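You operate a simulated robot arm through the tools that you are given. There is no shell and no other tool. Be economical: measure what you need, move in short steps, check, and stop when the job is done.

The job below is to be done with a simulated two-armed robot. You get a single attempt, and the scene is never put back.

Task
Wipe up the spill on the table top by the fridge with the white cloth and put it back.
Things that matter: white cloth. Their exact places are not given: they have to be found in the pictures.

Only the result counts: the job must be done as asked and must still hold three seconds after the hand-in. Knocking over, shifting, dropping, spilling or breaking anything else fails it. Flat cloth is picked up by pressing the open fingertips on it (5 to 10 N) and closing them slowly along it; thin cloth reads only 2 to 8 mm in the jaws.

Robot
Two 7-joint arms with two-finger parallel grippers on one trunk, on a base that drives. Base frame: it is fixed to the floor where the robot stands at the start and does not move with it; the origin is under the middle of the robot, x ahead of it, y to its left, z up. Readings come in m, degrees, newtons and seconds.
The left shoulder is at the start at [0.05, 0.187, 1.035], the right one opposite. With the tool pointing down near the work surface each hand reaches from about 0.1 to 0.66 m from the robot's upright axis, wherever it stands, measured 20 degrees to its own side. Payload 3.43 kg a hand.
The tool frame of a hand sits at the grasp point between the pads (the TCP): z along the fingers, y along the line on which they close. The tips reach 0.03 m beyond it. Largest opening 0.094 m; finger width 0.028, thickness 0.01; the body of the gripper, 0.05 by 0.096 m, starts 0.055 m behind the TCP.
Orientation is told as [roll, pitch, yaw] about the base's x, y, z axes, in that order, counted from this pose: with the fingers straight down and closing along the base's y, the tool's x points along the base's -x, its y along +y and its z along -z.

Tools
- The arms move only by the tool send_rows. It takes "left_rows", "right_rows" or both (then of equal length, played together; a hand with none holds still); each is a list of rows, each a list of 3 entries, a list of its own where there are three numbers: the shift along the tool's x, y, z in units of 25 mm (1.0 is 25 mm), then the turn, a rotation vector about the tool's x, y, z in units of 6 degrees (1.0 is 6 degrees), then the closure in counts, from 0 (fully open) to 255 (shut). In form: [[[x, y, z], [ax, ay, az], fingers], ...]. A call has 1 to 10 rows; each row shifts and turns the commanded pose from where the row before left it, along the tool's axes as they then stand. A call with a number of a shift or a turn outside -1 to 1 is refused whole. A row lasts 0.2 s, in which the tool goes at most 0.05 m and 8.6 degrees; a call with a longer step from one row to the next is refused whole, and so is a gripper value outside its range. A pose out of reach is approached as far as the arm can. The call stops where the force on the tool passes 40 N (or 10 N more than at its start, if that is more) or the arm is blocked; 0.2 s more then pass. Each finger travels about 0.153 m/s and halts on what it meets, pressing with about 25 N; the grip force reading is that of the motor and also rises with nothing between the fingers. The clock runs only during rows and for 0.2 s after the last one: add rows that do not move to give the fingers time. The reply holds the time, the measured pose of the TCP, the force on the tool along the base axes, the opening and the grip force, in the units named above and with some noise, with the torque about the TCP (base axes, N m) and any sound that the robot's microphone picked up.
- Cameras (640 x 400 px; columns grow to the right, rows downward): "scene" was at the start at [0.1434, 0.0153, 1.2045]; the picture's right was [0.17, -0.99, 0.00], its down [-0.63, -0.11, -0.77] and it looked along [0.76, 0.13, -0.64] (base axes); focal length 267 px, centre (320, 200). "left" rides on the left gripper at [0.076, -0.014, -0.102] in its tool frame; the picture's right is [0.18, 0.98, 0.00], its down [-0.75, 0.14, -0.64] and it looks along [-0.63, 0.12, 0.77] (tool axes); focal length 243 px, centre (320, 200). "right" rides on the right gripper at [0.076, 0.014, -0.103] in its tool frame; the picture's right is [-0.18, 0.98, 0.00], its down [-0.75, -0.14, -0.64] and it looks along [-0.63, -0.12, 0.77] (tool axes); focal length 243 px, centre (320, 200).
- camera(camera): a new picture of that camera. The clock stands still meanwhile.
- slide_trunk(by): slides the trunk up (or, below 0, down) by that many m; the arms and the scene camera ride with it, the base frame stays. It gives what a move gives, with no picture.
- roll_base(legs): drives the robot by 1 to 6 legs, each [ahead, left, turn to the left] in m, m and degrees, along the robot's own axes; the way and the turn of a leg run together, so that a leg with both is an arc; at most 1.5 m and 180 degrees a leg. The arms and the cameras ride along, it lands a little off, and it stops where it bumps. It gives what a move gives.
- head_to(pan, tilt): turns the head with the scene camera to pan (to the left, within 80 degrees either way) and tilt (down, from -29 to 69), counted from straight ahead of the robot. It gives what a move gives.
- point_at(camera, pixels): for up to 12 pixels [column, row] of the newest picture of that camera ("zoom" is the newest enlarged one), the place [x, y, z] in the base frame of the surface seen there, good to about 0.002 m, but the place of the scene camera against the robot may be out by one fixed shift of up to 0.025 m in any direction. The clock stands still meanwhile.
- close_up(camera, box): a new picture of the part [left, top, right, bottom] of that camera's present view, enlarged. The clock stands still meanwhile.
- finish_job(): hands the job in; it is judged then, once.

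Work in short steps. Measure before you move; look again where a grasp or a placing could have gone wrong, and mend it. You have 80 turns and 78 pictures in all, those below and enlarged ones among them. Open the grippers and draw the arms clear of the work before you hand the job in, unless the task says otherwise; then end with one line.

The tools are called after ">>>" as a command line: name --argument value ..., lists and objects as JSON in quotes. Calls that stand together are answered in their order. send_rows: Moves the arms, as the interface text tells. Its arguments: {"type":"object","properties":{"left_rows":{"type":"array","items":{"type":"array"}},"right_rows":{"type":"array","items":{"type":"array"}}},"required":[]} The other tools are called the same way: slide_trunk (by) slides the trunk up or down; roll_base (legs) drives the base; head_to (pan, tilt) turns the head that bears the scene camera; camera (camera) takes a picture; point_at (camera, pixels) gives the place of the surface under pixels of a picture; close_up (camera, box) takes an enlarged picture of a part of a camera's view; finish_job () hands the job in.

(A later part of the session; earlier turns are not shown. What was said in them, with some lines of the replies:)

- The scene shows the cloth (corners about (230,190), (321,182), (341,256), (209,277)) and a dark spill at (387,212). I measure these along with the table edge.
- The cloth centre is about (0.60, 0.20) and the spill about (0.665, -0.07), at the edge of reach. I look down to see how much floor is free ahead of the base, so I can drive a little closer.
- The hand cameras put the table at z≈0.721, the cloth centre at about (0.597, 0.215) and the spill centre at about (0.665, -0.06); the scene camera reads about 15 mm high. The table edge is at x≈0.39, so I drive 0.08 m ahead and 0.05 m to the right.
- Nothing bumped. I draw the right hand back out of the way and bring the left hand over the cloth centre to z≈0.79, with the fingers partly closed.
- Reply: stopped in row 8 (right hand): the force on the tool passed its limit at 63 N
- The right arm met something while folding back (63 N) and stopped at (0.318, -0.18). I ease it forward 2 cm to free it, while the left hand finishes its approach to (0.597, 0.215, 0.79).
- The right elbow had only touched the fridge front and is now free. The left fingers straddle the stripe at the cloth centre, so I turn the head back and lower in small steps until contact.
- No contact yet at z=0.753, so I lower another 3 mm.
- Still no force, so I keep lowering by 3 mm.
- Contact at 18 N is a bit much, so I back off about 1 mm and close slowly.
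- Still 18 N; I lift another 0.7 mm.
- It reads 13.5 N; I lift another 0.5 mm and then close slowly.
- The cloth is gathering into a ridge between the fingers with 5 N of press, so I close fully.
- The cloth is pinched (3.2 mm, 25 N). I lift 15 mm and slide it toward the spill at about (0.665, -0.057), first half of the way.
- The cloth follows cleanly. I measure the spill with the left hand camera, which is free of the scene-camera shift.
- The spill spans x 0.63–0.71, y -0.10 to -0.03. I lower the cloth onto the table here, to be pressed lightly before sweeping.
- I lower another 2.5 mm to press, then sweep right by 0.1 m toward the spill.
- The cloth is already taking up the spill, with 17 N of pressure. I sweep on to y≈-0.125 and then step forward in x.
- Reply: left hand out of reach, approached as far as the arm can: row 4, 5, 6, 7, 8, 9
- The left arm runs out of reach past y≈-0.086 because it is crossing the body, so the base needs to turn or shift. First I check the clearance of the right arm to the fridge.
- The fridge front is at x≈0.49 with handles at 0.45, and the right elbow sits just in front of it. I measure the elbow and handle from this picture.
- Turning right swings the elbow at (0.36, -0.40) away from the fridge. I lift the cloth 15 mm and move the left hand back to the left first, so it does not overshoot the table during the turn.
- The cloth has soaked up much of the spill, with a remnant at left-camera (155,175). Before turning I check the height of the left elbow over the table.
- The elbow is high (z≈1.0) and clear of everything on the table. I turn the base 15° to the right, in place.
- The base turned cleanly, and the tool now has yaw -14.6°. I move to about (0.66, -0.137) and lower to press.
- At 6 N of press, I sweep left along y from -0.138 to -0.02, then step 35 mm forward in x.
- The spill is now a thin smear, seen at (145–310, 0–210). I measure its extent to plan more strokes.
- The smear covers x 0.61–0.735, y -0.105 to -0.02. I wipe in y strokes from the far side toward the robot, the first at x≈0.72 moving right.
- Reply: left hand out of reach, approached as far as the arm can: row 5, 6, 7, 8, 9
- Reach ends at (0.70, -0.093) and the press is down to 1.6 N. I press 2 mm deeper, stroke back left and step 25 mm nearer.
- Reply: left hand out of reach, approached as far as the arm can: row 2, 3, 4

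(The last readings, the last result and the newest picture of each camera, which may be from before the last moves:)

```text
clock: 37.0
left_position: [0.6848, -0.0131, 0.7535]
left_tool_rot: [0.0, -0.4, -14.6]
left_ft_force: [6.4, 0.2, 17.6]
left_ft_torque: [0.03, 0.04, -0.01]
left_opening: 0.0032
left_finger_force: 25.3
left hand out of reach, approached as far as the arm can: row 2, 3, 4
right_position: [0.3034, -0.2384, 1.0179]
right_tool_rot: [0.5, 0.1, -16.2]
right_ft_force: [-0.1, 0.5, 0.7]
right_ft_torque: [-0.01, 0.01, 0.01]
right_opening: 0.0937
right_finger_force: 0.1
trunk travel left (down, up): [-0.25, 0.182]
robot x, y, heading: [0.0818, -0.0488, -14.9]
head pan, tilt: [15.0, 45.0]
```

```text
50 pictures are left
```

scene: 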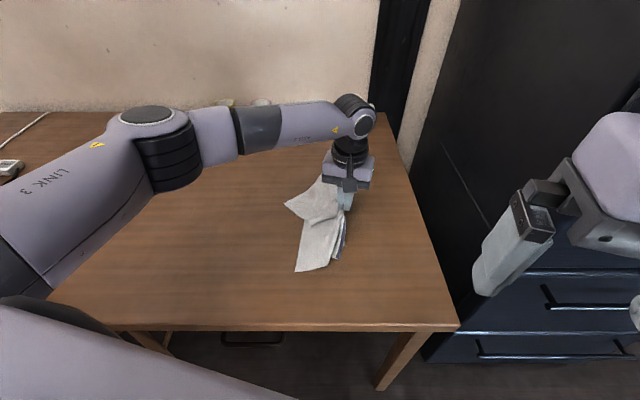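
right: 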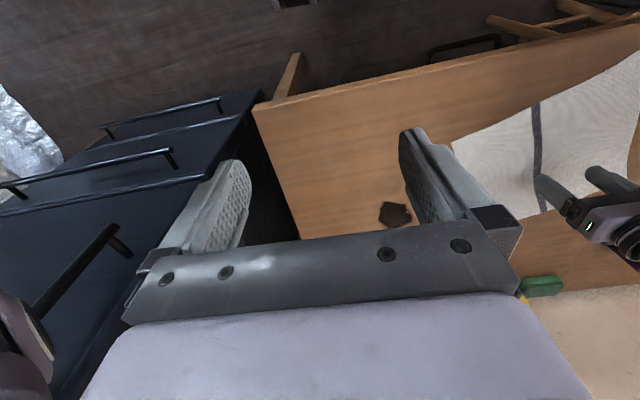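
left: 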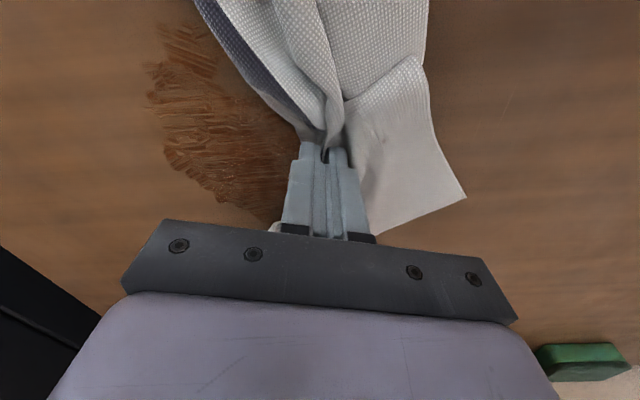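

The smear is fainter. I continue with strokes of about 20 N: right at x≈0.685, step 20 mm nearer, left again.

>>> send_rows --left_rows '[[[-0.2, -0.78, 0.02], [0, 0, 0], 255], [[-0.2, -0.78, 0], [0, 0, 0], 255], [[-0.2, -0.78, 0], [0, 0, 0], 255], [[-0.2, -0.78, 0], [0, 0, 0], 255], [[-0.2, -0.78, 0], [0, 0, 0], 255], [[0.77, -0.2, 0], [0, 0, 0], 255], [[0.2, 0.78, 0], [0, 0, 0], 255], [[0.2, 0.78, 0], [0, 0, 0], 255], [[0.2, 0.78, 0], [0, 0, 0], 255], [[0.2, 0.78, 0], [0, 0, 0], 255]]'

>>> send_rows --left_rows '[[[0.2, 0.78, 0], [0, 0, 0], 255], [[0.77, -0.2, 0], [0, 0, 0], 255], [[-0.2, -0.78, 0], [0, 0, 0], 255], [[-0.2, -0.78, 0], [0, 0, 0], 255], [[-0.2, -0.78, 0], [0, 0, 0], 255], [[-0.2, -0.78, 0], [0, 0, 0], 255], [[-0.2, -0.78, 0], [0, 0, 0], 255], [[0.77, -0.2, 0], [0, 0, 0], 255]]'

>>> camera --camera "left"

```text
clock: 39.2
left_position: [0.6631, -0.035, 0.7523]
left_tool_rot: [0.0, -0.2, -14.6]
left_ft_force: [0.2, -5.5, 18.5]
left_ft_torque: [-0.17, 0.22, 0.1]
left_opening: 0.0033
left_finger_force: 24.9
right_position: [0.3022, -0.2388, 1.0192]
right_tool_rot: [0.4, 0.0, -16.2]
right_ft_force: [0.8, -0.9, -0.2]
right_ft_torque: [0.0, 0.02, 0.0]
right_opening: 0.0938
right_finger_force: 0.1
trunk travel left (down, up): [-0.25, 0.182]
robot x, y, heading: [0.078, -0.0467, -14.9]
head pan, tilt: [15.0, 45.0]
```

```text
clock: 41.0
left_position: [0.6242, -0.1165, 0.7533]
left_tool_rot: [-0.1, -0.4, -14.7]
left_ft_force: [6.4, -1.1, 21.0]
left_ft_torque: [-0.04, 0.05, 0.05]
left_opening: 0.0034
left_finger_force: 25.1
right_position: [0.3024, -0.2386, 1.018]
right_tool_rot: [0.4, 0.1, -16.3]
right_ft_force: [0.5, -0.2, 0.1]
right_ft_torque: [-0.01, 0.0, 0.0]
right_opening: 0.0939
right_finger_force: 0.0
trunk travel left (down, up): [-0.25, 0.182]
robot x, y, heading: [0.0785, -0.0524, -14.5]
head pan, tilt: [15.0, 45.0]
```

```text
49 pictures are left
```

left: 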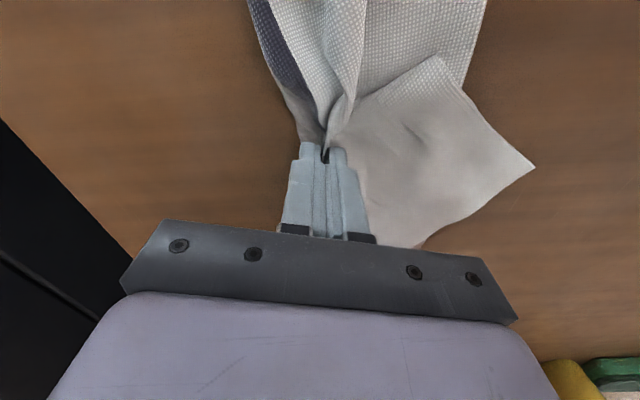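

Now I stroke left at x≈0.625, step nearer and stroke right once more, then come back left to look.

>>> send_rows --left_rows '[[[0.2, 0.78, 0], [0, 0, 0], 255], [[0.2, 0.78, 0], [0, 0, 0], 255], [[0.2, 0.78, 0], [0, 0, 0], 255], [[0.2, 0.78, 0], [0, 0, 0], 255], [[0.2, 0.78, 0], [0, 0, 0], 255], [[0.6, -0.15, 0], [0, 0, 0], 255], [[-0.2, -0.78, 0], [0, 0, 0], 255], [[-0.2, -0.78, 0], [0, 0, 0], 255], [[-0.2, -0.78, 0], [0, 0, 0], 255], [[-0.2, -0.78, 0], [0, 0, 0], 255]]'

>>> send_rows --left_rows '[[[-0.4, 0.1, 0], [0, 0, 0], 255], [[0.2, 0.78, 0], [0, 0, 0], 255], [[0.2, 0.78, 0], [0, 0, 0], 255], [[0.2, 0.78, 0], [0, 0, 0], 255], [[0.2, 0.78, 0], [0, 0, 0], 255], [[0.2, 0.78, 0], [0, 0, 0], 255], [[0.2, 0.78, 0], [0, 0, 0], 255], [[0.2, 0.78, 0], [0, 0, 0], 255]]'

>>> camera --camera "left"

>>> camera --camera "scene"

```text
clock: 43.2
left_position: [0.6078, -0.0948, 0.7511]
left_tool_rot: [0.0, -0.2, -14.6]
left_ft_force: [-0.4, 7.8, 24.9]
left_ft_torque: [0.24, 0.34, -0.04]
left_opening: 0.003
left_finger_force: 24.8
right_position: [0.3005, -0.2378, 1.0179]
right_tool_rot: [0.2, 0.0, -16.3]
right_ft_force: [0.2, -0.4, 0.4]
right_ft_torque: [0.0, 0.0, -0.01]
right_opening: 0.0936
right_finger_force: 0.0
trunk travel left (down, up): [-0.25, 0.182]
robot x, y, heading: [0.0804, -0.0508, -14.8]
head pan, tilt: [15.0, 45.0]
```

```text
clock: 45.0
left_position: [0.6198, 0.0458, 0.7527]
left_tool_rot: [0.0, -0.3, -14.7]
left_ft_force: [0.0, -4.9, 20.4]
left_ft_torque: [-0.16, 0.22, 0.1]
left_opening: 0.0032
left_finger_force: 25.1
right_position: [0.3011, -0.2399, 1.0186]
right_tool_rot: [0.4, 0.0, -16.2]
right_ft_force: [0.9, -0.4, 0.0]
right_ft_torque: [0.05, 0.01, 0.0]
right_opening: 0.0941
right_finger_force: 0.1
trunk travel left (down, up): [-0.25, 0.182]
robot x, y, heading: [0.0785, -0.048, -14.7]
head pan, tilt: [15.0, 45.0]
```

```text
48 pictures are left
```

left: 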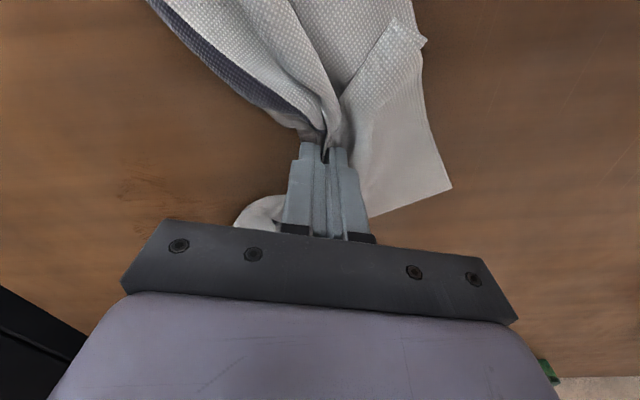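

```text
47 pictures are left
```

scene: 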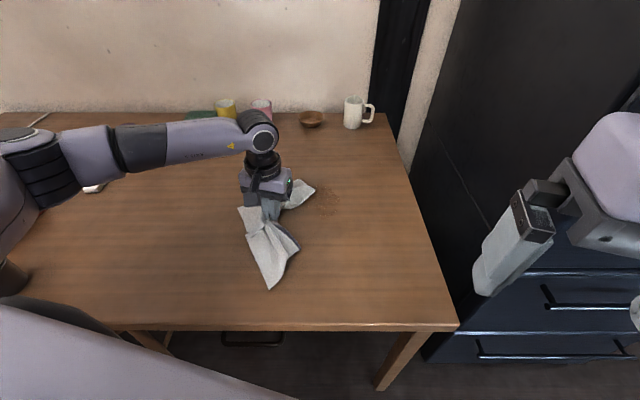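

Very little is left: a faint smear near scene (325,203). I look closer at it.

>>> close_up --camera "scene" --box '[270, 160, 380, 229]'

>>> point_at --camera "left" --pixels '[[120, 190], [150, 188], [185, 195], [155, 215], [210, 205]]'

```text
5.80 times, centred on (325, 194) of scene
```

zoom: 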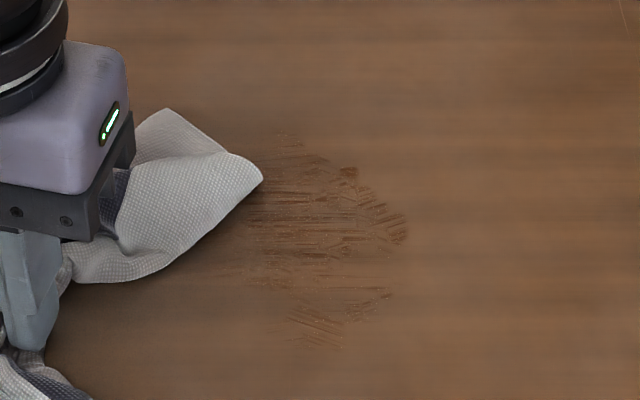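

```text
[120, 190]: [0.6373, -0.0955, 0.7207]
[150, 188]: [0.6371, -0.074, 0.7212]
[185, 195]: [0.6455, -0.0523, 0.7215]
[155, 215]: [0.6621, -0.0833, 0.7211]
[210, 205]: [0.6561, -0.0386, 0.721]
```

>>> point_at --camera "zoom" --pixels '[[290, 135], [348, 172], [405, 230], [385, 296], [340, 345], [270, 330], [270, 215], [330, 240]]'

```text
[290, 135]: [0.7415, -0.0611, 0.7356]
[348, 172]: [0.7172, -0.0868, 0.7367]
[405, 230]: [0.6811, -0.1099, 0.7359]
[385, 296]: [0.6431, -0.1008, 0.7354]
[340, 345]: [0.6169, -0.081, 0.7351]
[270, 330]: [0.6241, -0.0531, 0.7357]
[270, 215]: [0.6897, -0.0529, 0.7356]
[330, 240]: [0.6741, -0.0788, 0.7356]
```

The remaining faint residue lies at x 0.61–0.74, y -0.10 to -0.04, partly beyond present reach. I lift the hand 20 mm and turn the base another 12° right.

>>> send_rows --left_rows '[[[0, 0, -0.4], [0, 0, 0], 255], [[0, 0, -0.4], [0, 0, 0], 255], [[0, 0, 0], [0, 0, 0], 255]]'

>>> roll_base --legs '[[0, 0, -12]]'

>>> head_to --pan 25 --tilt 45

>>> camera --camera "scene"

```text
clock: 45.8
left_position: [0.6187, 0.0466, 0.7702]
left_tool_rot: [0.1, 0.1, -14.6]
left_ft_force: [0.0, 0.8, 0.3]
left_ft_torque: [-0.03, -0.01, 0.01]
left_opening: 0.0032
left_finger_force: 24.9
right_position: [0.3031, -0.2385, 1.0178]
right_tool_rot: [0.3, 0.1, -16.3]
right_ft_force: [-0.6, 0.2, -0.1]
right_ft_torque: [0.0, 0.0, -0.02]
right_opening: 0.0939
right_finger_force: 0.0
trunk travel left (down, up): [-0.25, 0.182]
robot x, y, heading: [0.0773, -0.0522, -15.0]
head pan, tilt: [15.0, 45.0]
```

```text
clock: 46.9
left_position: [0.6294, -0.0657, 0.7705]
left_tool_rot: [-0.1, 0.0, -26.5]
left_ft_force: [0.0, 0.5, 0.1]
left_ft_torque: [0.0, 0.06, 0.04]
left_opening: 0.0034
left_finger_force: 24.8
right_position: [0.2591, -0.2791, 1.0188]
right_tool_rot: [0.3, 0.2, -27.9]
right_ft_force: [0.3, 0.6, 0.1]
right_ft_torque: [-0.03, -0.05, -0.01]
right_opening: 0.094
right_finger_force: 0.1
trunk travel left (down, up): [-0.25, 0.182]
robot x, y, heading: [0.0775, -0.0458, -26.4]
head pan, tilt: [15.0, 45.0]
```

```text
clock: 47.6
left_position: [0.6298, -0.0657, 0.7708]
left_tool_rot: [-0.1, 0.0, -26.4]
left_ft_force: [0.1, 0.1, -0.1]
left_ft_torque: [-0.02, 0.02, 0.06]
left_opening: 0.0032
left_finger_force: 25.3
right_position: [0.2603, -0.2813, 1.0178]
right_tool_rot: [0.4, 0.1, -27.9]
right_ft_force: [0.6, -1.2, 0.5]
right_ft_torque: [0.02, 0.0, 0.04]
right_opening: 0.0941
right_finger_force: 0.1
trunk travel left (down, up): [-0.25, 0.182]
robot x, y, heading: [0.077, -0.046, -26.5]
head pan, tilt: [25.0, 45.0]
```

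```text
45 pictures are left
```

scene: 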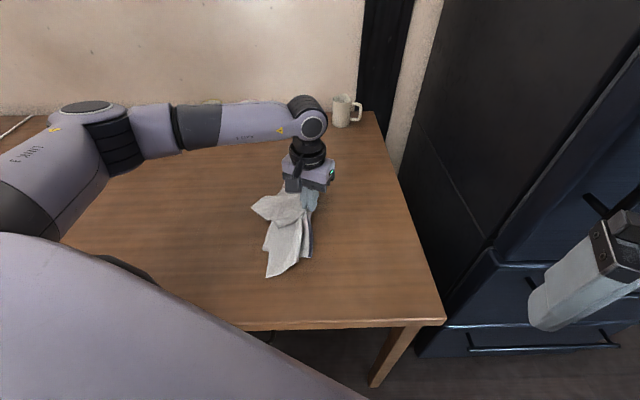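

I move to the far side at (0.725, -0.03), lower and press.

>>> send_rows --left_rows '[[[-0.69, 0.75, 0], [0, 0, 0], 255], [[-0.69, 0.75, 0], [0, 0, 0], 255], [[-0.69, 0.75, 0], [0, 0, 0], 255], [[-0.69, 0.75, 0], [0, 0, 0], 255], [[0, 0, 0.4], [0, 0, 0], 255], [[0, 0, 0.2], [0, 0, 0], 255], [[0, 0, 0.12], [0, 0, 0], 255], [[0, 0, 0.06], [0, 0, 0], 255], [[0, 0, 0], [0, 0, 0], 255]]'

```text
clock: 49.6
left_position: [0.725, -0.0292, 0.7545]
left_tool_rot: [0.0, -0.5, -26.4]
left_ft_force: [0.4, -1.3, 22.6]
left_ft_torque: [-0.05, -0.09, 0.08]
left_opening: 0.003
left_finger_force: 25.1
right_position: [0.2588, -0.281, 1.0181]
right_tool_rot: [0.4, 0.0, -28.0]
right_ft_force: [-0.2, -0.2, 0.2]
right_ft_torque: [0.03, 0.0, 0.01]
right_opening: 0.0938
right_finger_force: 0.1
trunk travel left (down, up): [-0.25, 0.182]
robot x, y, heading: [0.0793, -0.0469, -26.6]
head pan, tilt: [25.0, 45.0]
```

Pressing at 22 N, I zigzag: stroke right, 15 mm nearer, stroke left, and so on.

>>> send_rows --left_rows '[[[-0.32, -0.645, 0], [0, 0, 0], 255], [[-0.32, -0.645, 0], [0, 0, 0], 255], [[-0.32, -0.645, 0], [0, 0, 0], 255], [[-0.32, -0.645, 0], [0, 0, 0], 255], [[0.54, -0.27, 0], [0, 0, 0], 255], [[0.32, 0.645, 0], [0, 0, 0], 255], [[0.32, 0.645, 0], [0, 0, 0], 255], [[0.32, 0.645, 0], [0, 0, 0], 255], [[0.32, 0.645, 0], [0, 0, 0], 255], [[0.54, -0.27, 0], [0, 0, 0], 255]]'

>>> send_rows --left_rows '[[[-0.32, -0.645, 0], [0, 0, 0], 255], [[-0.32, -0.645, 0], [0, 0, 0], 255], [[-0.32, -0.645, 0], [0, 0, 0], 255], [[-0.32, -0.645, 0], [0, 0, 0], 255], [[0.54, -0.27, 0], [0, 0, 0], 255], [[0.32, 0.645, 0], [0, 0, 0], 255], [[0.32, 0.645, 0], [0, 0, 0], 255], [[0.32, 0.645, 0], [0, 0, 0], 255], [[0.32, 0.645, 0], [0, 0, 0], 255], [[0.54, -0.27, 0], [0, 0, 0], 255]]'

>>> camera --camera "left"

```text
clock: 51.8
left_position: [0.6955, -0.0281, 0.7555]
left_tool_rot: [0.2, -0.4, -26.1]
left_ft_force: [7.1, 0.9, 23.1]
left_ft_torque: [0.09, -0.39, 0.02]
left_opening: 0.0033
left_finger_force: 24.8
right_position: [0.2597, -0.2798, 1.018]
right_tool_rot: [0.3, 0.0, -27.9]
right_ft_force: [-0.4, -0.9, -0.6]
right_ft_torque: [0.02, -0.01, -0.02]
right_opening: 0.094
right_finger_force: 0.0
trunk travel left (down, up): [-0.25, 0.182]
robot x, y, heading: [0.0778, -0.052, -26.5]
head pan, tilt: [25.0, 45.0]
```

```text
clock: 54.0
left_position: [0.6639, -0.0275, 0.7548]
left_tool_rot: [0.2, -0.5, -26.1]
left_ft_force: [7.3, 1.3, 24.4]
left_ft_torque: [0.07, -0.44, 0.04]
left_opening: 0.0032
left_finger_force: 24.9
right_position: [0.2594, -0.2805, 1.0179]
right_tool_rot: [0.4, 0.0, -27.9]
right_ft_force: [-0.3, -0.3, -0.5]
right_ft_torque: [0.0, -0.01, 0.01]
right_opening: 0.094
right_finger_force: 0.0
trunk travel left (down, up): [-0.25, 0.182]
robot x, y, heading: [0.0762, -0.0492, -26.6]
head pan, tilt: [25.0, 45.0]
```

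```text
44 pictures are left
```

left: 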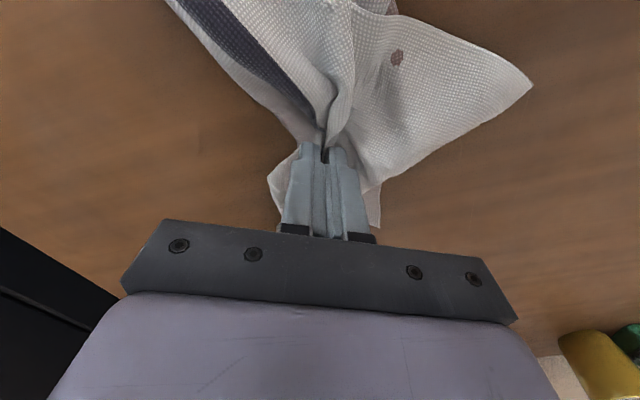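

That area looks clean now. I finish with the strokes from x≈0.66 down to 0.61.

>>> send_rows --left_rows '[[[-0.32, -0.645, 0], [0, 0, 0], 255], [[-0.32, -0.645, 0], [0, 0, 0], 255], [[-0.32, -0.645, 0], [0, 0, 0], 255], [[-0.32, -0.645, 0], [0, 0, 0], 255], [[0.54, -0.27, 0], [0, 0, 0], 255], [[0.32, 0.645, 0], [0, 0, 0], 255], [[0.32, 0.645, 0], [0, 0, 0], 255], [[0.32, 0.645, 0], [0, 0, 0], 255], [[0.32, 0.645, 0], [0, 0, 0], 255], [[0.54, -0.27, 0], [0, 0, 0], 255]]'

>>> send_rows --left_rows '[[[-0.32, -0.645, 0], [0, 0, 0], 255], [[-0.32, -0.645, 0], [0, 0, 0], 255], [[-0.32, -0.645, 0], [0, 0, 0], 255], [[-0.32, -0.645, 0], [0, 0, 0], 255], [[0.54, -0.27, 0], [0, 0, 0], 255], [[0.32, 0.645, 0], [0, 0, 0], 255], [[0.32, 0.645, 0], [0, 0, 0], 255], [[0.32, 0.645, 0], [0, 0, 0], 255], [[0.32, 0.645, 0], [0, 0, 0], 255], [[0, 0, 0], [0, 0, 0], 255]]'

>>> send_rows --left_rows '[[[0.4, 0.8, -0.4], [0, 0, 0], 255], [[0.4, 0.8, -0.4], [0, 0, 0], 255], [[0.4, 0.8, 0], [0, 0, 0], 255], [[0.4, 0.8, 0], [0, 0, 0], 255], [[0.4, 0.8, 0], [0, 0, 0], 255]]'

>>> camera --camera "scene"

>>> camera --camera "left"

```text
clock: 56.2
left_position: [0.6349, -0.0296, 0.7556]
left_tool_rot: [0.3, -0.5, -26.0]
left_ft_force: [7.9, 2.0, 25.3]
left_ft_torque: [0.08, -0.42, 0.01]
left_opening: 0.003
left_finger_force: 24.9
right_position: [0.2586, -0.281, 1.0187]
right_tool_rot: [0.4, -0.1, -27.9]
right_ft_force: [-0.5, 0.3, -0.5]
right_ft_torque: [0.02, 0.02, -0.02]
right_opening: 0.0942
right_finger_force: 0.1
trunk travel left (down, up): [-0.25, 0.182]
robot x, y, heading: [0.0833, -0.0465, -26.5]
head pan, tilt: [25.0, 45.0]
```

```text
clock: 58.4
left_position: [0.6175, -0.0309, 0.7538]
left_tool_rot: [-0.2, -0.4, -26.4]
left_ft_force: [0.0, -7.9, 24.9]
left_ft_torque: [-0.2, -0.22, -0.02]
left_opening: 0.0032
left_finger_force: 24.9
right_position: [0.2576, -0.2803, 1.0183]
right_tool_rot: [0.4, 0.1, -27.9]
right_ft_force: [0.5, 0.0, -0.2]
right_ft_torque: [-0.03, -0.03, -0.05]
right_opening: 0.0939
right_finger_force: 0.0
trunk travel left (down, up): [-0.25, 0.182]
robot x, y, heading: [0.0785, -0.0487, -26.5]
head pan, tilt: [25.0, 45.0]
```

```text
clock: 59.6
left_position: [0.6186, 0.0838, 0.772]
left_tool_rot: [0.0, 0.0, -26.4]
left_ft_force: [-0.2, 0.9, 0.0]
left_ft_torque: [-0.01, 0.03, 0.06]
left_opening: 0.0031
left_finger_force: 24.6
right_position: [0.2598, -0.2807, 1.0178]
right_tool_rot: [0.2, 0.1, -27.9]
right_ft_force: [-0.7, -0.2, -0.2]
right_ft_torque: [0.0, 0.02, -0.05]
right_opening: 0.0939
right_finger_force: 0.1
trunk travel left (down, up): [-0.25, 0.182]
robot x, y, heading: [0.0778, -0.0496, -26.5]
head pan, tilt: [25.0, 45.0]
```

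```text
43 pictures are left
```

scene: 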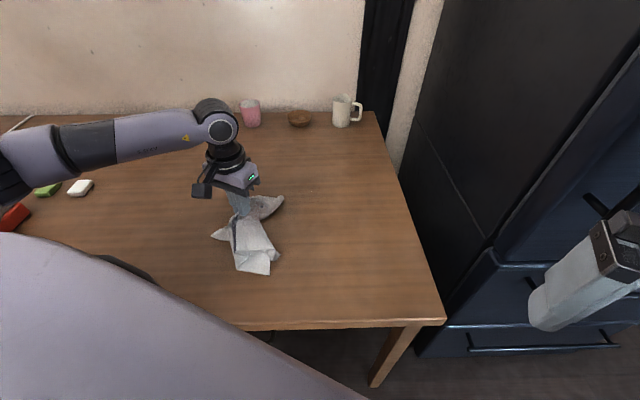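

```text
42 pictures are left
```

left: 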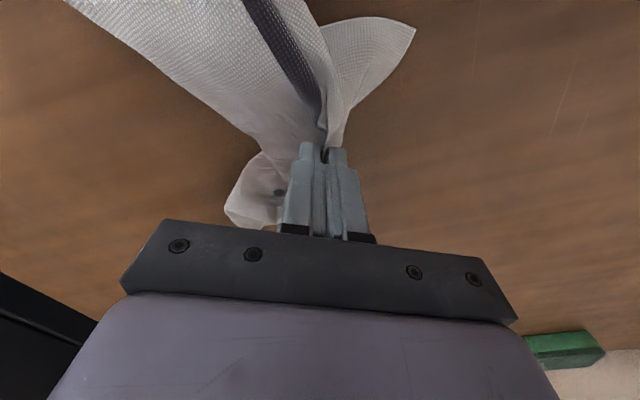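

The table looks nearly clean, and I take an enlarged picture of the spill area to check.

>>> close_up --camera "scene" --box '[255, 160, 365, 229]'

```text
5.80 times, centred on (310, 194) of scene
```

zoom: 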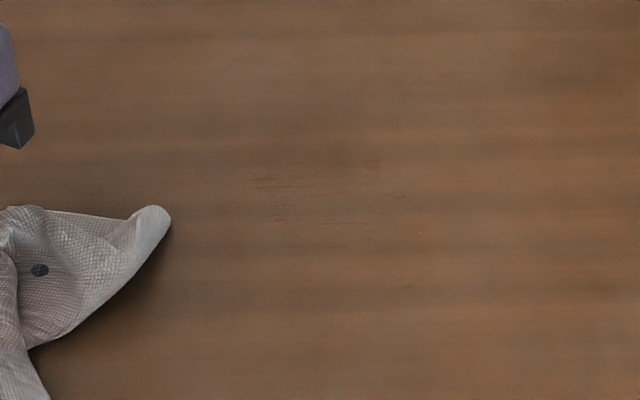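

Only hairline traces remain around zoom (255–410, 165–290). I measure them for one more short pass.

>>> point_at --camera "zoom" --pixels '[[255, 180], [375, 163], [400, 195], [408, 288], [290, 210], [340, 320]]'

```text
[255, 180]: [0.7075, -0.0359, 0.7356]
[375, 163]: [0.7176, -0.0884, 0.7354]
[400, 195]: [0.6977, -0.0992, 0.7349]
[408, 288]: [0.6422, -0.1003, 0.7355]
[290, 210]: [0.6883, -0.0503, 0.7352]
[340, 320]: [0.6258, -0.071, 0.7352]
```

I return to (0.725, -0.01), lower and press.

>>> send_rows --left_rows '[[[-0.91, -0.245, 0], [0, 0, 0], 255], [[-0.91, -0.245, 0], [0, 0, 0], 255], [[-0.91, -0.245, 0], [0, 0, 0], 255], [[-0.91, -0.245, 0], [0, 0, 0], 255], [[-0.91, -0.245, 0], [0, 0, 0], 255], [[-0.91, -0.245, 0], [0, 0, 0], 255], [[0, 0, 0.4], [0, 0, 0], 255], [[0, 0, 0.25], [0, 0, 0], 255], [[0, 0, 0.13], [0, 0, 0], 255], [[0, 0, 0], [0, 0, 0], 255]]'

```text
clock: 61.8
left_position: [0.724, -0.0114, 0.7551]
left_tool_rot: [0.0, -0.5, -26.3]
left_ft_force: [3.1, 3.9, 26.2]
left_ft_torque: [0.12, -0.16, 0.02]
left_opening: 0.0032
left_finger_force: 25.3
right_position: [0.2581, -0.2801, 1.0187]
right_tool_rot: [0.4, 0.0, -27.9]
right_ft_force: [-0.1, 0.1, -0.5]
right_ft_torque: [0.01, -0.01, 0.02]
right_opening: 0.0943
right_finger_force: 0.1
trunk travel left (down, up): [-0.25, 0.182]
robot x, y, heading: [0.0808, -0.0484, -26.6]
head pan, tilt: [25.0, 45.0]
```

Pressing at 26 N, I zigzag again with slightly longer strokes.

>>> send_rows --left_rows '[[[-0.42, -0.84, 0], [0, 0, 0], 255], [[-0.42, -0.84, 0], [0, 0, 0], 255], [[-0.42, -0.84, 0], [0, 0, 0], 255], [[-0.38, -0.75, 0], [0, 0, 0], 255], [[0.64, -0.32, 0], [0, 0, 0], 255], [[0.42, 0.84, 0], [0, 0, 0], 255], [[0.42, 0.84, 0], [0, 0, 0], 255], [[0.42, 0.84, 0], [0, 0, 0], 255], [[0.38, 0.75, 0], [0, 0, 0], 255], [[0.64, -0.32, 0], [0, 0, 0], 255]]'

>>> send_rows --left_rows '[[[-0.42, -0.84, 0], [0, 0, 0], 255], [[-0.42, -0.84, 0], [0, 0, 0], 255], [[-0.42, -0.84, 0], [0, 0, 0], 255], [[-0.38, -0.75, 0], [0, 0, 0], 255], [[0.64, -0.32, 0], [0, 0, 0], 255], [[0.42, 0.84, 0], [0, 0, 0], 255], [[0.42, 0.84, 0], [0, 0, 0], 255], [[0.42, 0.84, 0], [0, 0, 0], 255], [[0.38, 0.75, 0], [0, 0, 0], 255], [[0.64, -0.32, 0], [0, 0, 0], 255]]'

>>> send_rows --left_rows '[[[-0.42, -0.84, 0], [0, 0, 0], 255], [[-0.42, -0.84, 0], [0, 0, 0], 255], [[-0.42, -0.84, 0], [0, 0, 0], 255], [[-0.38, -0.75, 0], [0, 0, 0], 255], [[0.64, -0.32, 0], [0, 0, 0], 255], [[0.42, 0.84, 0], [0, 0, 0], 255], [[0.42, 0.84, 0], [0, 0, 0], 255], [[0.42, 0.84, 0], [0, 0, 0], 255], [[0.42, 0.84, 0], [0, 0, 0], 255]]'

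>>> send_rows --left_rows '[[[0.4, 0.8, -0.4], [0, 0, 0], 255], [[0.4, 0.8, -0.4], [0, 0, 0], 255], [[0.4, 0.8, 0], [0, 0, 0], 255], [[0.4, 0.8, 0], [0, 0, 0], 255], [[0.4, 0.8, 0], [0, 0, 0], 255]]'

>>> close_up --camera "scene" --box '[235, 150, 365, 231]'

```text
clock: 64.0
left_position: [0.6899, -0.0096, 0.7562]
left_tool_rot: [0.2, -0.6, -26.1]
left_ft_force: [7.7, 0.7, 25.1]
left_ft_torque: [-0.02, -0.32, 0.02]
left_opening: 0.003
left_finger_force: 25.0
right_position: [0.2597, -0.2798, 1.018]
right_tool_rot: [0.4, 0.0, -27.9]
right_ft_force: [-0.1, 0.2, -1.2]
right_ft_torque: [0.0, 0.01, 0.01]
right_opening: 0.0939
right_finger_force: 0.0
trunk travel left (down, up): [-0.25, 0.182]
robot x, y, heading: [0.078, -0.05, -26.6]
head pan, tilt: [25.0, 45.0]
```

```text
clock: 66.2
left_position: [0.6556, -0.0102, 0.7554]
left_tool_rot: [0.1, -0.7, -26.1]
left_ft_force: [9.3, 0.8, 28.2]
left_ft_torque: [0.07, -0.33, 0.02]
left_opening: 0.0031
left_finger_force: 24.9
right_position: [0.2588, -0.2802, 1.0188]
right_tool_rot: [0.5, 0.1, -27.9]
right_ft_force: [-0.6, 0.0, 0.0]
right_ft_torque: [-0.01, -0.02, -0.03]
right_opening: 0.0942
right_finger_force: 0.0
trunk travel left (down, up): [-0.25, 0.182]
robot x, y, heading: [0.0785, -0.0495, -26.3]
head pan, tilt: [25.0, 45.0]
```

```text
clock: 68.2
left_position: [0.6348, -0.01, 0.7546]
left_tool_rot: [-0.1, -0.5, -26.4]
left_ft_force: [0.7, -7.4, 26.9]
left_ft_torque: [-0.19, -0.06, 0.09]
left_opening: 0.0032
left_finger_force: 25.1
right_position: [0.2574, -0.2809, 1.018]
right_tool_rot: [0.4, -0.1, -27.8]
right_ft_force: [0.2, 0.7, -0.3]
right_ft_torque: [0.03, 0.01, 0.0]
right_opening: 0.094
right_finger_force: 0.0
trunk travel left (down, up): [-0.25, 0.182]
robot x, y, heading: [0.0769, -0.05, -26.5]
head pan, tilt: [25.0, 45.0]
```

```text
clock: 69.4
left_position: [0.6351, 0.1023, 0.7703]
left_tool_rot: [-0.1, 0.0, -26.4]
left_ft_force: [-0.4, 0.2, 0.2]
left_ft_torque: [-0.01, 0.0, 0.04]
left_opening: 0.003
left_finger_force: 25.1
right_position: [0.2596, -0.2808, 1.0176]
right_tool_rot: [0.4, 0.1, -27.9]
right_ft_force: [0.4, 0.0, 0.2]
right_ft_torque: [-0.03, 0.0, -0.02]
right_opening: 0.094
right_finger_force: 0.1
trunk travel left (down, up): [-0.25, 0.182]
robot x, y, heading: [0.077, -0.0475, -26.3]
head pan, tilt: [25.0, 45.0]
```

```text
4.92 times, centred on (300, 190) of scene
```

zoom: 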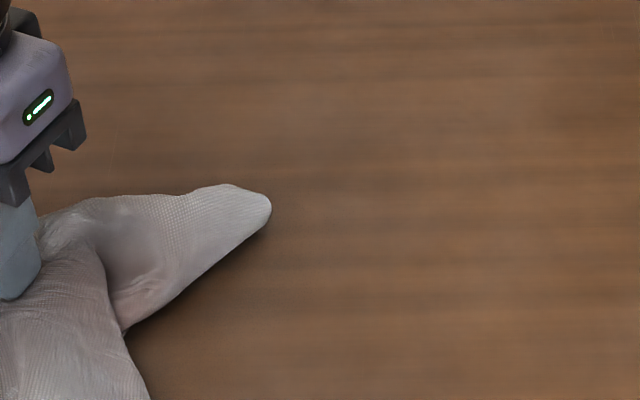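

The table is clean. To put the cloth back I turn the base 15° left, which carries the hand to about (0.58, 0.24), near the cloth's original centre (0.597, 0.215).

>>> roll_base --legs '[[0, 0, 15]]'

>>> head_to --pan 20 --tilt 48

>>> camera --camera "scene"

>>> camera --camera "left"

```text
clock: 70.7
left_position: [0.5778, 0.2402, 0.7708]
left_tool_rot: [0.0, 0.0, -11.2]
left_ft_force: [-0.2, 0.3, 0.6]
left_ft_torque: [-0.01, -0.01, -0.02]
left_opening: 0.0031
left_finger_force: 24.9
right_position: [0.314, -0.2254, 1.0176]
right_tool_rot: [0.3, 0.2, -12.9]
right_ft_force: [-0.4, 0.7, 0.3]
right_ft_torque: [0.02, -0.02, 0.0]
right_opening: 0.0938
right_finger_force: 0.1
trunk travel left (down, up): [-0.25, 0.182]
robot x, y, heading: [0.0794, -0.0509, -11.5]
head pan, tilt: [25.0, 45.0]
```

```text
clock: 71.4
left_position: [0.5784, 0.242, 0.7695]
left_tool_rot: [-0.1, 0.0, -11.2]
left_ft_force: [0.0, 0.7, 0.2]
left_ft_torque: [-0.03, -0.02, -0.04]
left_opening: 0.0031
left_finger_force: 25.4
right_position: [0.3135, -0.2249, 1.0175]
right_tool_rot: [0.3, 0.1, -12.9]
right_ft_force: [-1.0, 0.1, -0.7]
right_ft_torque: [-0.04, 0.02, -0.03]
right_opening: 0.094
right_finger_force: 0.1
trunk travel left (down, up): [-0.25, 0.182]
robot x, y, heading: [0.075, -0.0515, -11.4]
head pan, tilt: [20.0, 48.0]
```

```text
39 pictures are left
```

scene: 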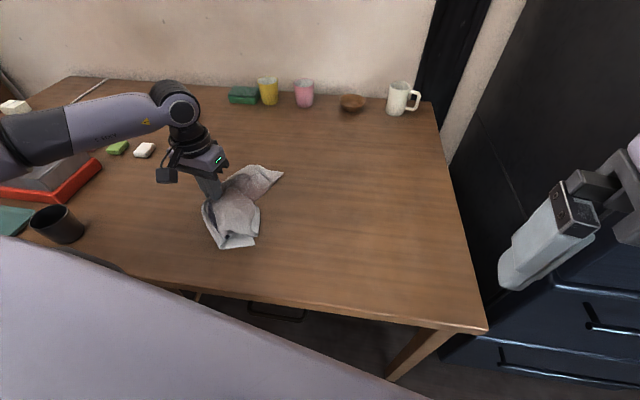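

```text
38 pictures are left
```

left: 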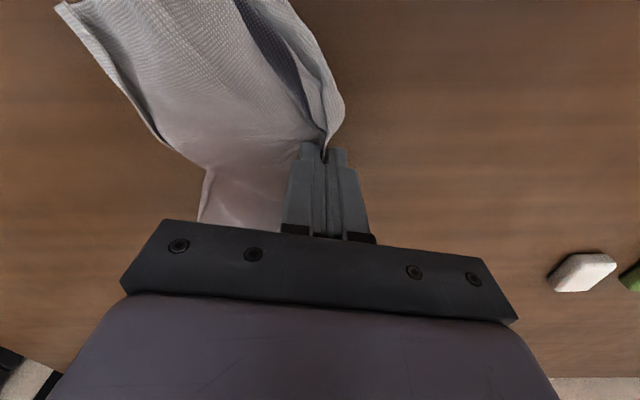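

The cloth is back on its spot, bunched and trailing to the right. I measure its outline.

>>> point_at --camera "scene" --pixels '[[281, 174], [262, 166], [258, 205], [255, 243], [222, 246], [204, 208], [236, 215], [240, 185]]'

```text
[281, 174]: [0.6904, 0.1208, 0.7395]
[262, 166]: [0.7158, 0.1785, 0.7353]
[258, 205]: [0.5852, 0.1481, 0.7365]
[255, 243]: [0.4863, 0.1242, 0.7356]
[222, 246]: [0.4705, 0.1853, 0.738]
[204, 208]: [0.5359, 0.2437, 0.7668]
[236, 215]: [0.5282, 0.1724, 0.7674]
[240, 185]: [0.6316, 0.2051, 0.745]
```

The bunch centre is about (0.585, 0.19). I drag it 4 cm further left and 2 cm ahead, lower, and open the fingers slowly.

>>> send_rows --left_rows '[[[-0.26, 0.77, 0], [0, 0, 0], 255], [[-0.26, 0.77, 0], [0, 0, 0], 255], [[0, 0, 0.4], [0, 0, 0], 255], [[0, 0, 0.2], [0, 0, 0], 255], [[0, 0, 0], [0, 0, 0], 225], [[0, 0, 0], [0, 0, 0], 190], [[0, 0, 0], [0, 0, 0], 160], [[0, 0, 0], [0, 0, 0], 160]]'

>>> camera --camera "left"

```text
clock: 73.2
left_position: [0.5984, 0.2764, 0.7555]
left_tool_rot: [-0.1, 0.0, -11.3]
left_ft_force: [0.1, 0.1, 0.1]
left_ft_torque: [0.0, 0.0, -0.01]
left_opening: 0.0351
left_finger_force: 0.0
right_position: [0.3147, -0.2247, 1.0178]
right_tool_rot: [0.3, 0.1, -12.8]
right_ft_force: [-0.8, 0.6, 0.4]
right_ft_torque: [-0.02, -0.01, -0.03]
right_opening: 0.0942
right_finger_force: 0.0
trunk travel left (down, up): [-0.25, 0.182]
robot x, y, heading: [0.0793, -0.0502, -11.4]
head pan, tilt: [20.0, 48.0]
```

```text
37 pictures are left
```

left: 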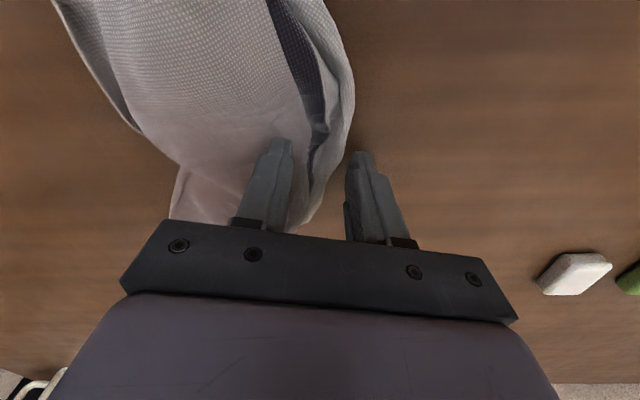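

The cloth is released, so I lift the left hand straight up and look.

>>> send_rows --left_rows '[[[0, 0, -0.3], [0, 0, 0], 160], [[0, 0, -0.6], [0, 0, 0], 160], [[0, 0, -1], [0, 0, 0], 160], [[0, 0, -1], [0, 0, 0], 100], [[0, 0, -1], [0, 0, 0], 60], [[0, 0, -1], [0, 0, 0], 0], [[0, 0, -1], [0, 0, 0], 0]]'

>>> camera --camera "scene"

>>> camera --camera "left"

```text
clock: 74.8
left_position: [0.5963, 0.2785, 0.9035]
left_tool_rot: [-0.1, 0.0, -11.2]
left_ft_force: [-1.2, 0.3, -0.6]
left_ft_torque: [0.01, 0.0, -0.02]
left_opening: 0.0942
left_finger_force: 0.0
right_position: [0.3134, -0.2259, 1.0183]
right_tool_rot: [0.3, 0.1, -12.7]
right_ft_force: [0.9, 0.2, -0.3]
right_ft_torque: [0.01, 0.0, -0.01]
right_opening: 0.0939
right_finger_force: 0.0
trunk travel left (down, up): [-0.25, 0.182]
robot x, y, heading: [0.0809, -0.0477, -11.1]
head pan, tilt: [20.0, 48.0]
```

```text
36 pictures are left
```

scene: 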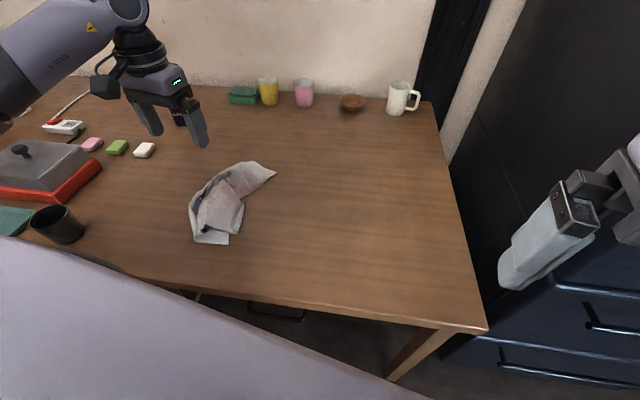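

```text
35 pictures are left
```

left: 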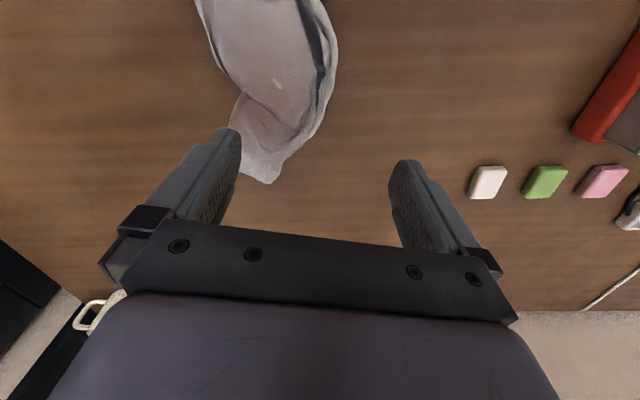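

>>> point_at --camera "scene" --pixels '[[274, 173], [240, 163], [192, 205], [193, 240], [228, 243], [242, 200], [217, 205]]'

>>> close_up --camera "scene" --box '[170, 140, 400, 284]'

```text
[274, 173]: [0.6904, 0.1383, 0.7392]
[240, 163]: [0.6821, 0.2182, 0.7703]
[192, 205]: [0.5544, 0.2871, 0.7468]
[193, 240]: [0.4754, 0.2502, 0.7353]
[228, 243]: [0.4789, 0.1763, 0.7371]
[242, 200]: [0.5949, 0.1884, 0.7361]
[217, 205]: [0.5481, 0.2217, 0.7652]
```

```text
2.78 times, centred on (285, 212) of scene
```

zoom: 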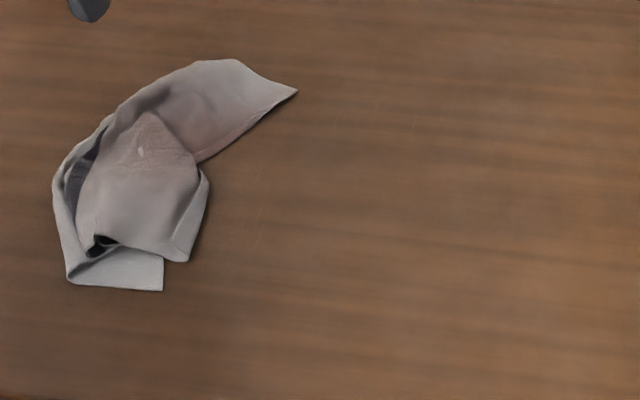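

The table is clean and the cloth lies folded in its original place, with its centre about (0.58, 0.22). I draw the left arm up and back.

>>> send_rows --left_rows '[[[0, 0, -1], [0, 0, 0], 0], [[0, 0, -1], [0, 0, 0], 0], [[0.3, 0, -1], [0, 0, 0], 0], [[0.8, -0.3, -0.8], [0, 0, 0], 0], [[1, -0.3, 0], [0, 0, 0], 0], [[1, -0.3, 0], [0, 0, 0], 0], [[1, -0.3, 0], [0, 0, 0], 0], [[0, 0, 0], [0, 0, 0], 0]]'

>>> camera --camera "scene"

```text
clock: 76.6
left_position: [0.4908, 0.2666, 0.9993]
left_tool_rot: [0.0, 0.0, -11.3]
left_ft_force: [-0.4, 0.1, -0.5]
left_ft_torque: [0.03, 0.02, -0.02]
left_opening: 0.0939
left_finger_force: 0.0
right_position: [0.3145, -0.2246, 1.0181]
right_tool_rot: [0.3, 0.1, -12.8]
right_ft_force: [-0.4, 0.3, 0.5]
right_ft_torque: [-0.02, -0.02, -0.01]
right_opening: 0.0942
right_finger_force: 0.1
trunk travel left (down, up): [-0.25, 0.182]
robot x, y, heading: [0.0804, -0.0453, -11.4]
head pan, tilt: [20.0, 48.0]
```

```text
33 pictures are left
```

scene: 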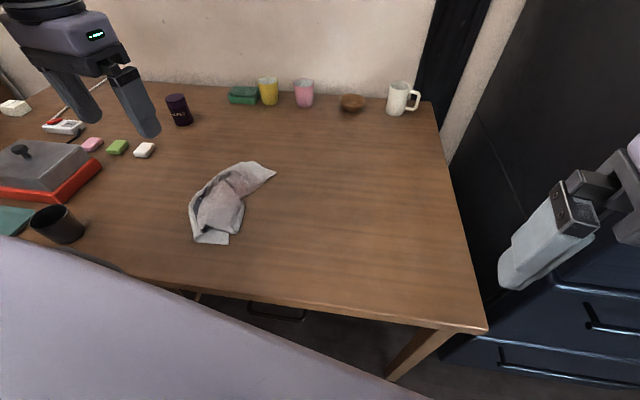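

The table is clean, the cloth is back on its spot, nothing else has moved, and both hands are open and clear. I hand the job in.

>>> finish_job

```text
The job is handed in.
```

I wiped up the spill and put the white cloth back in its original place; it lies folded rather than spread flat, and the right elbow briefly touched the fridge (63 N) but nothing appeared to move.
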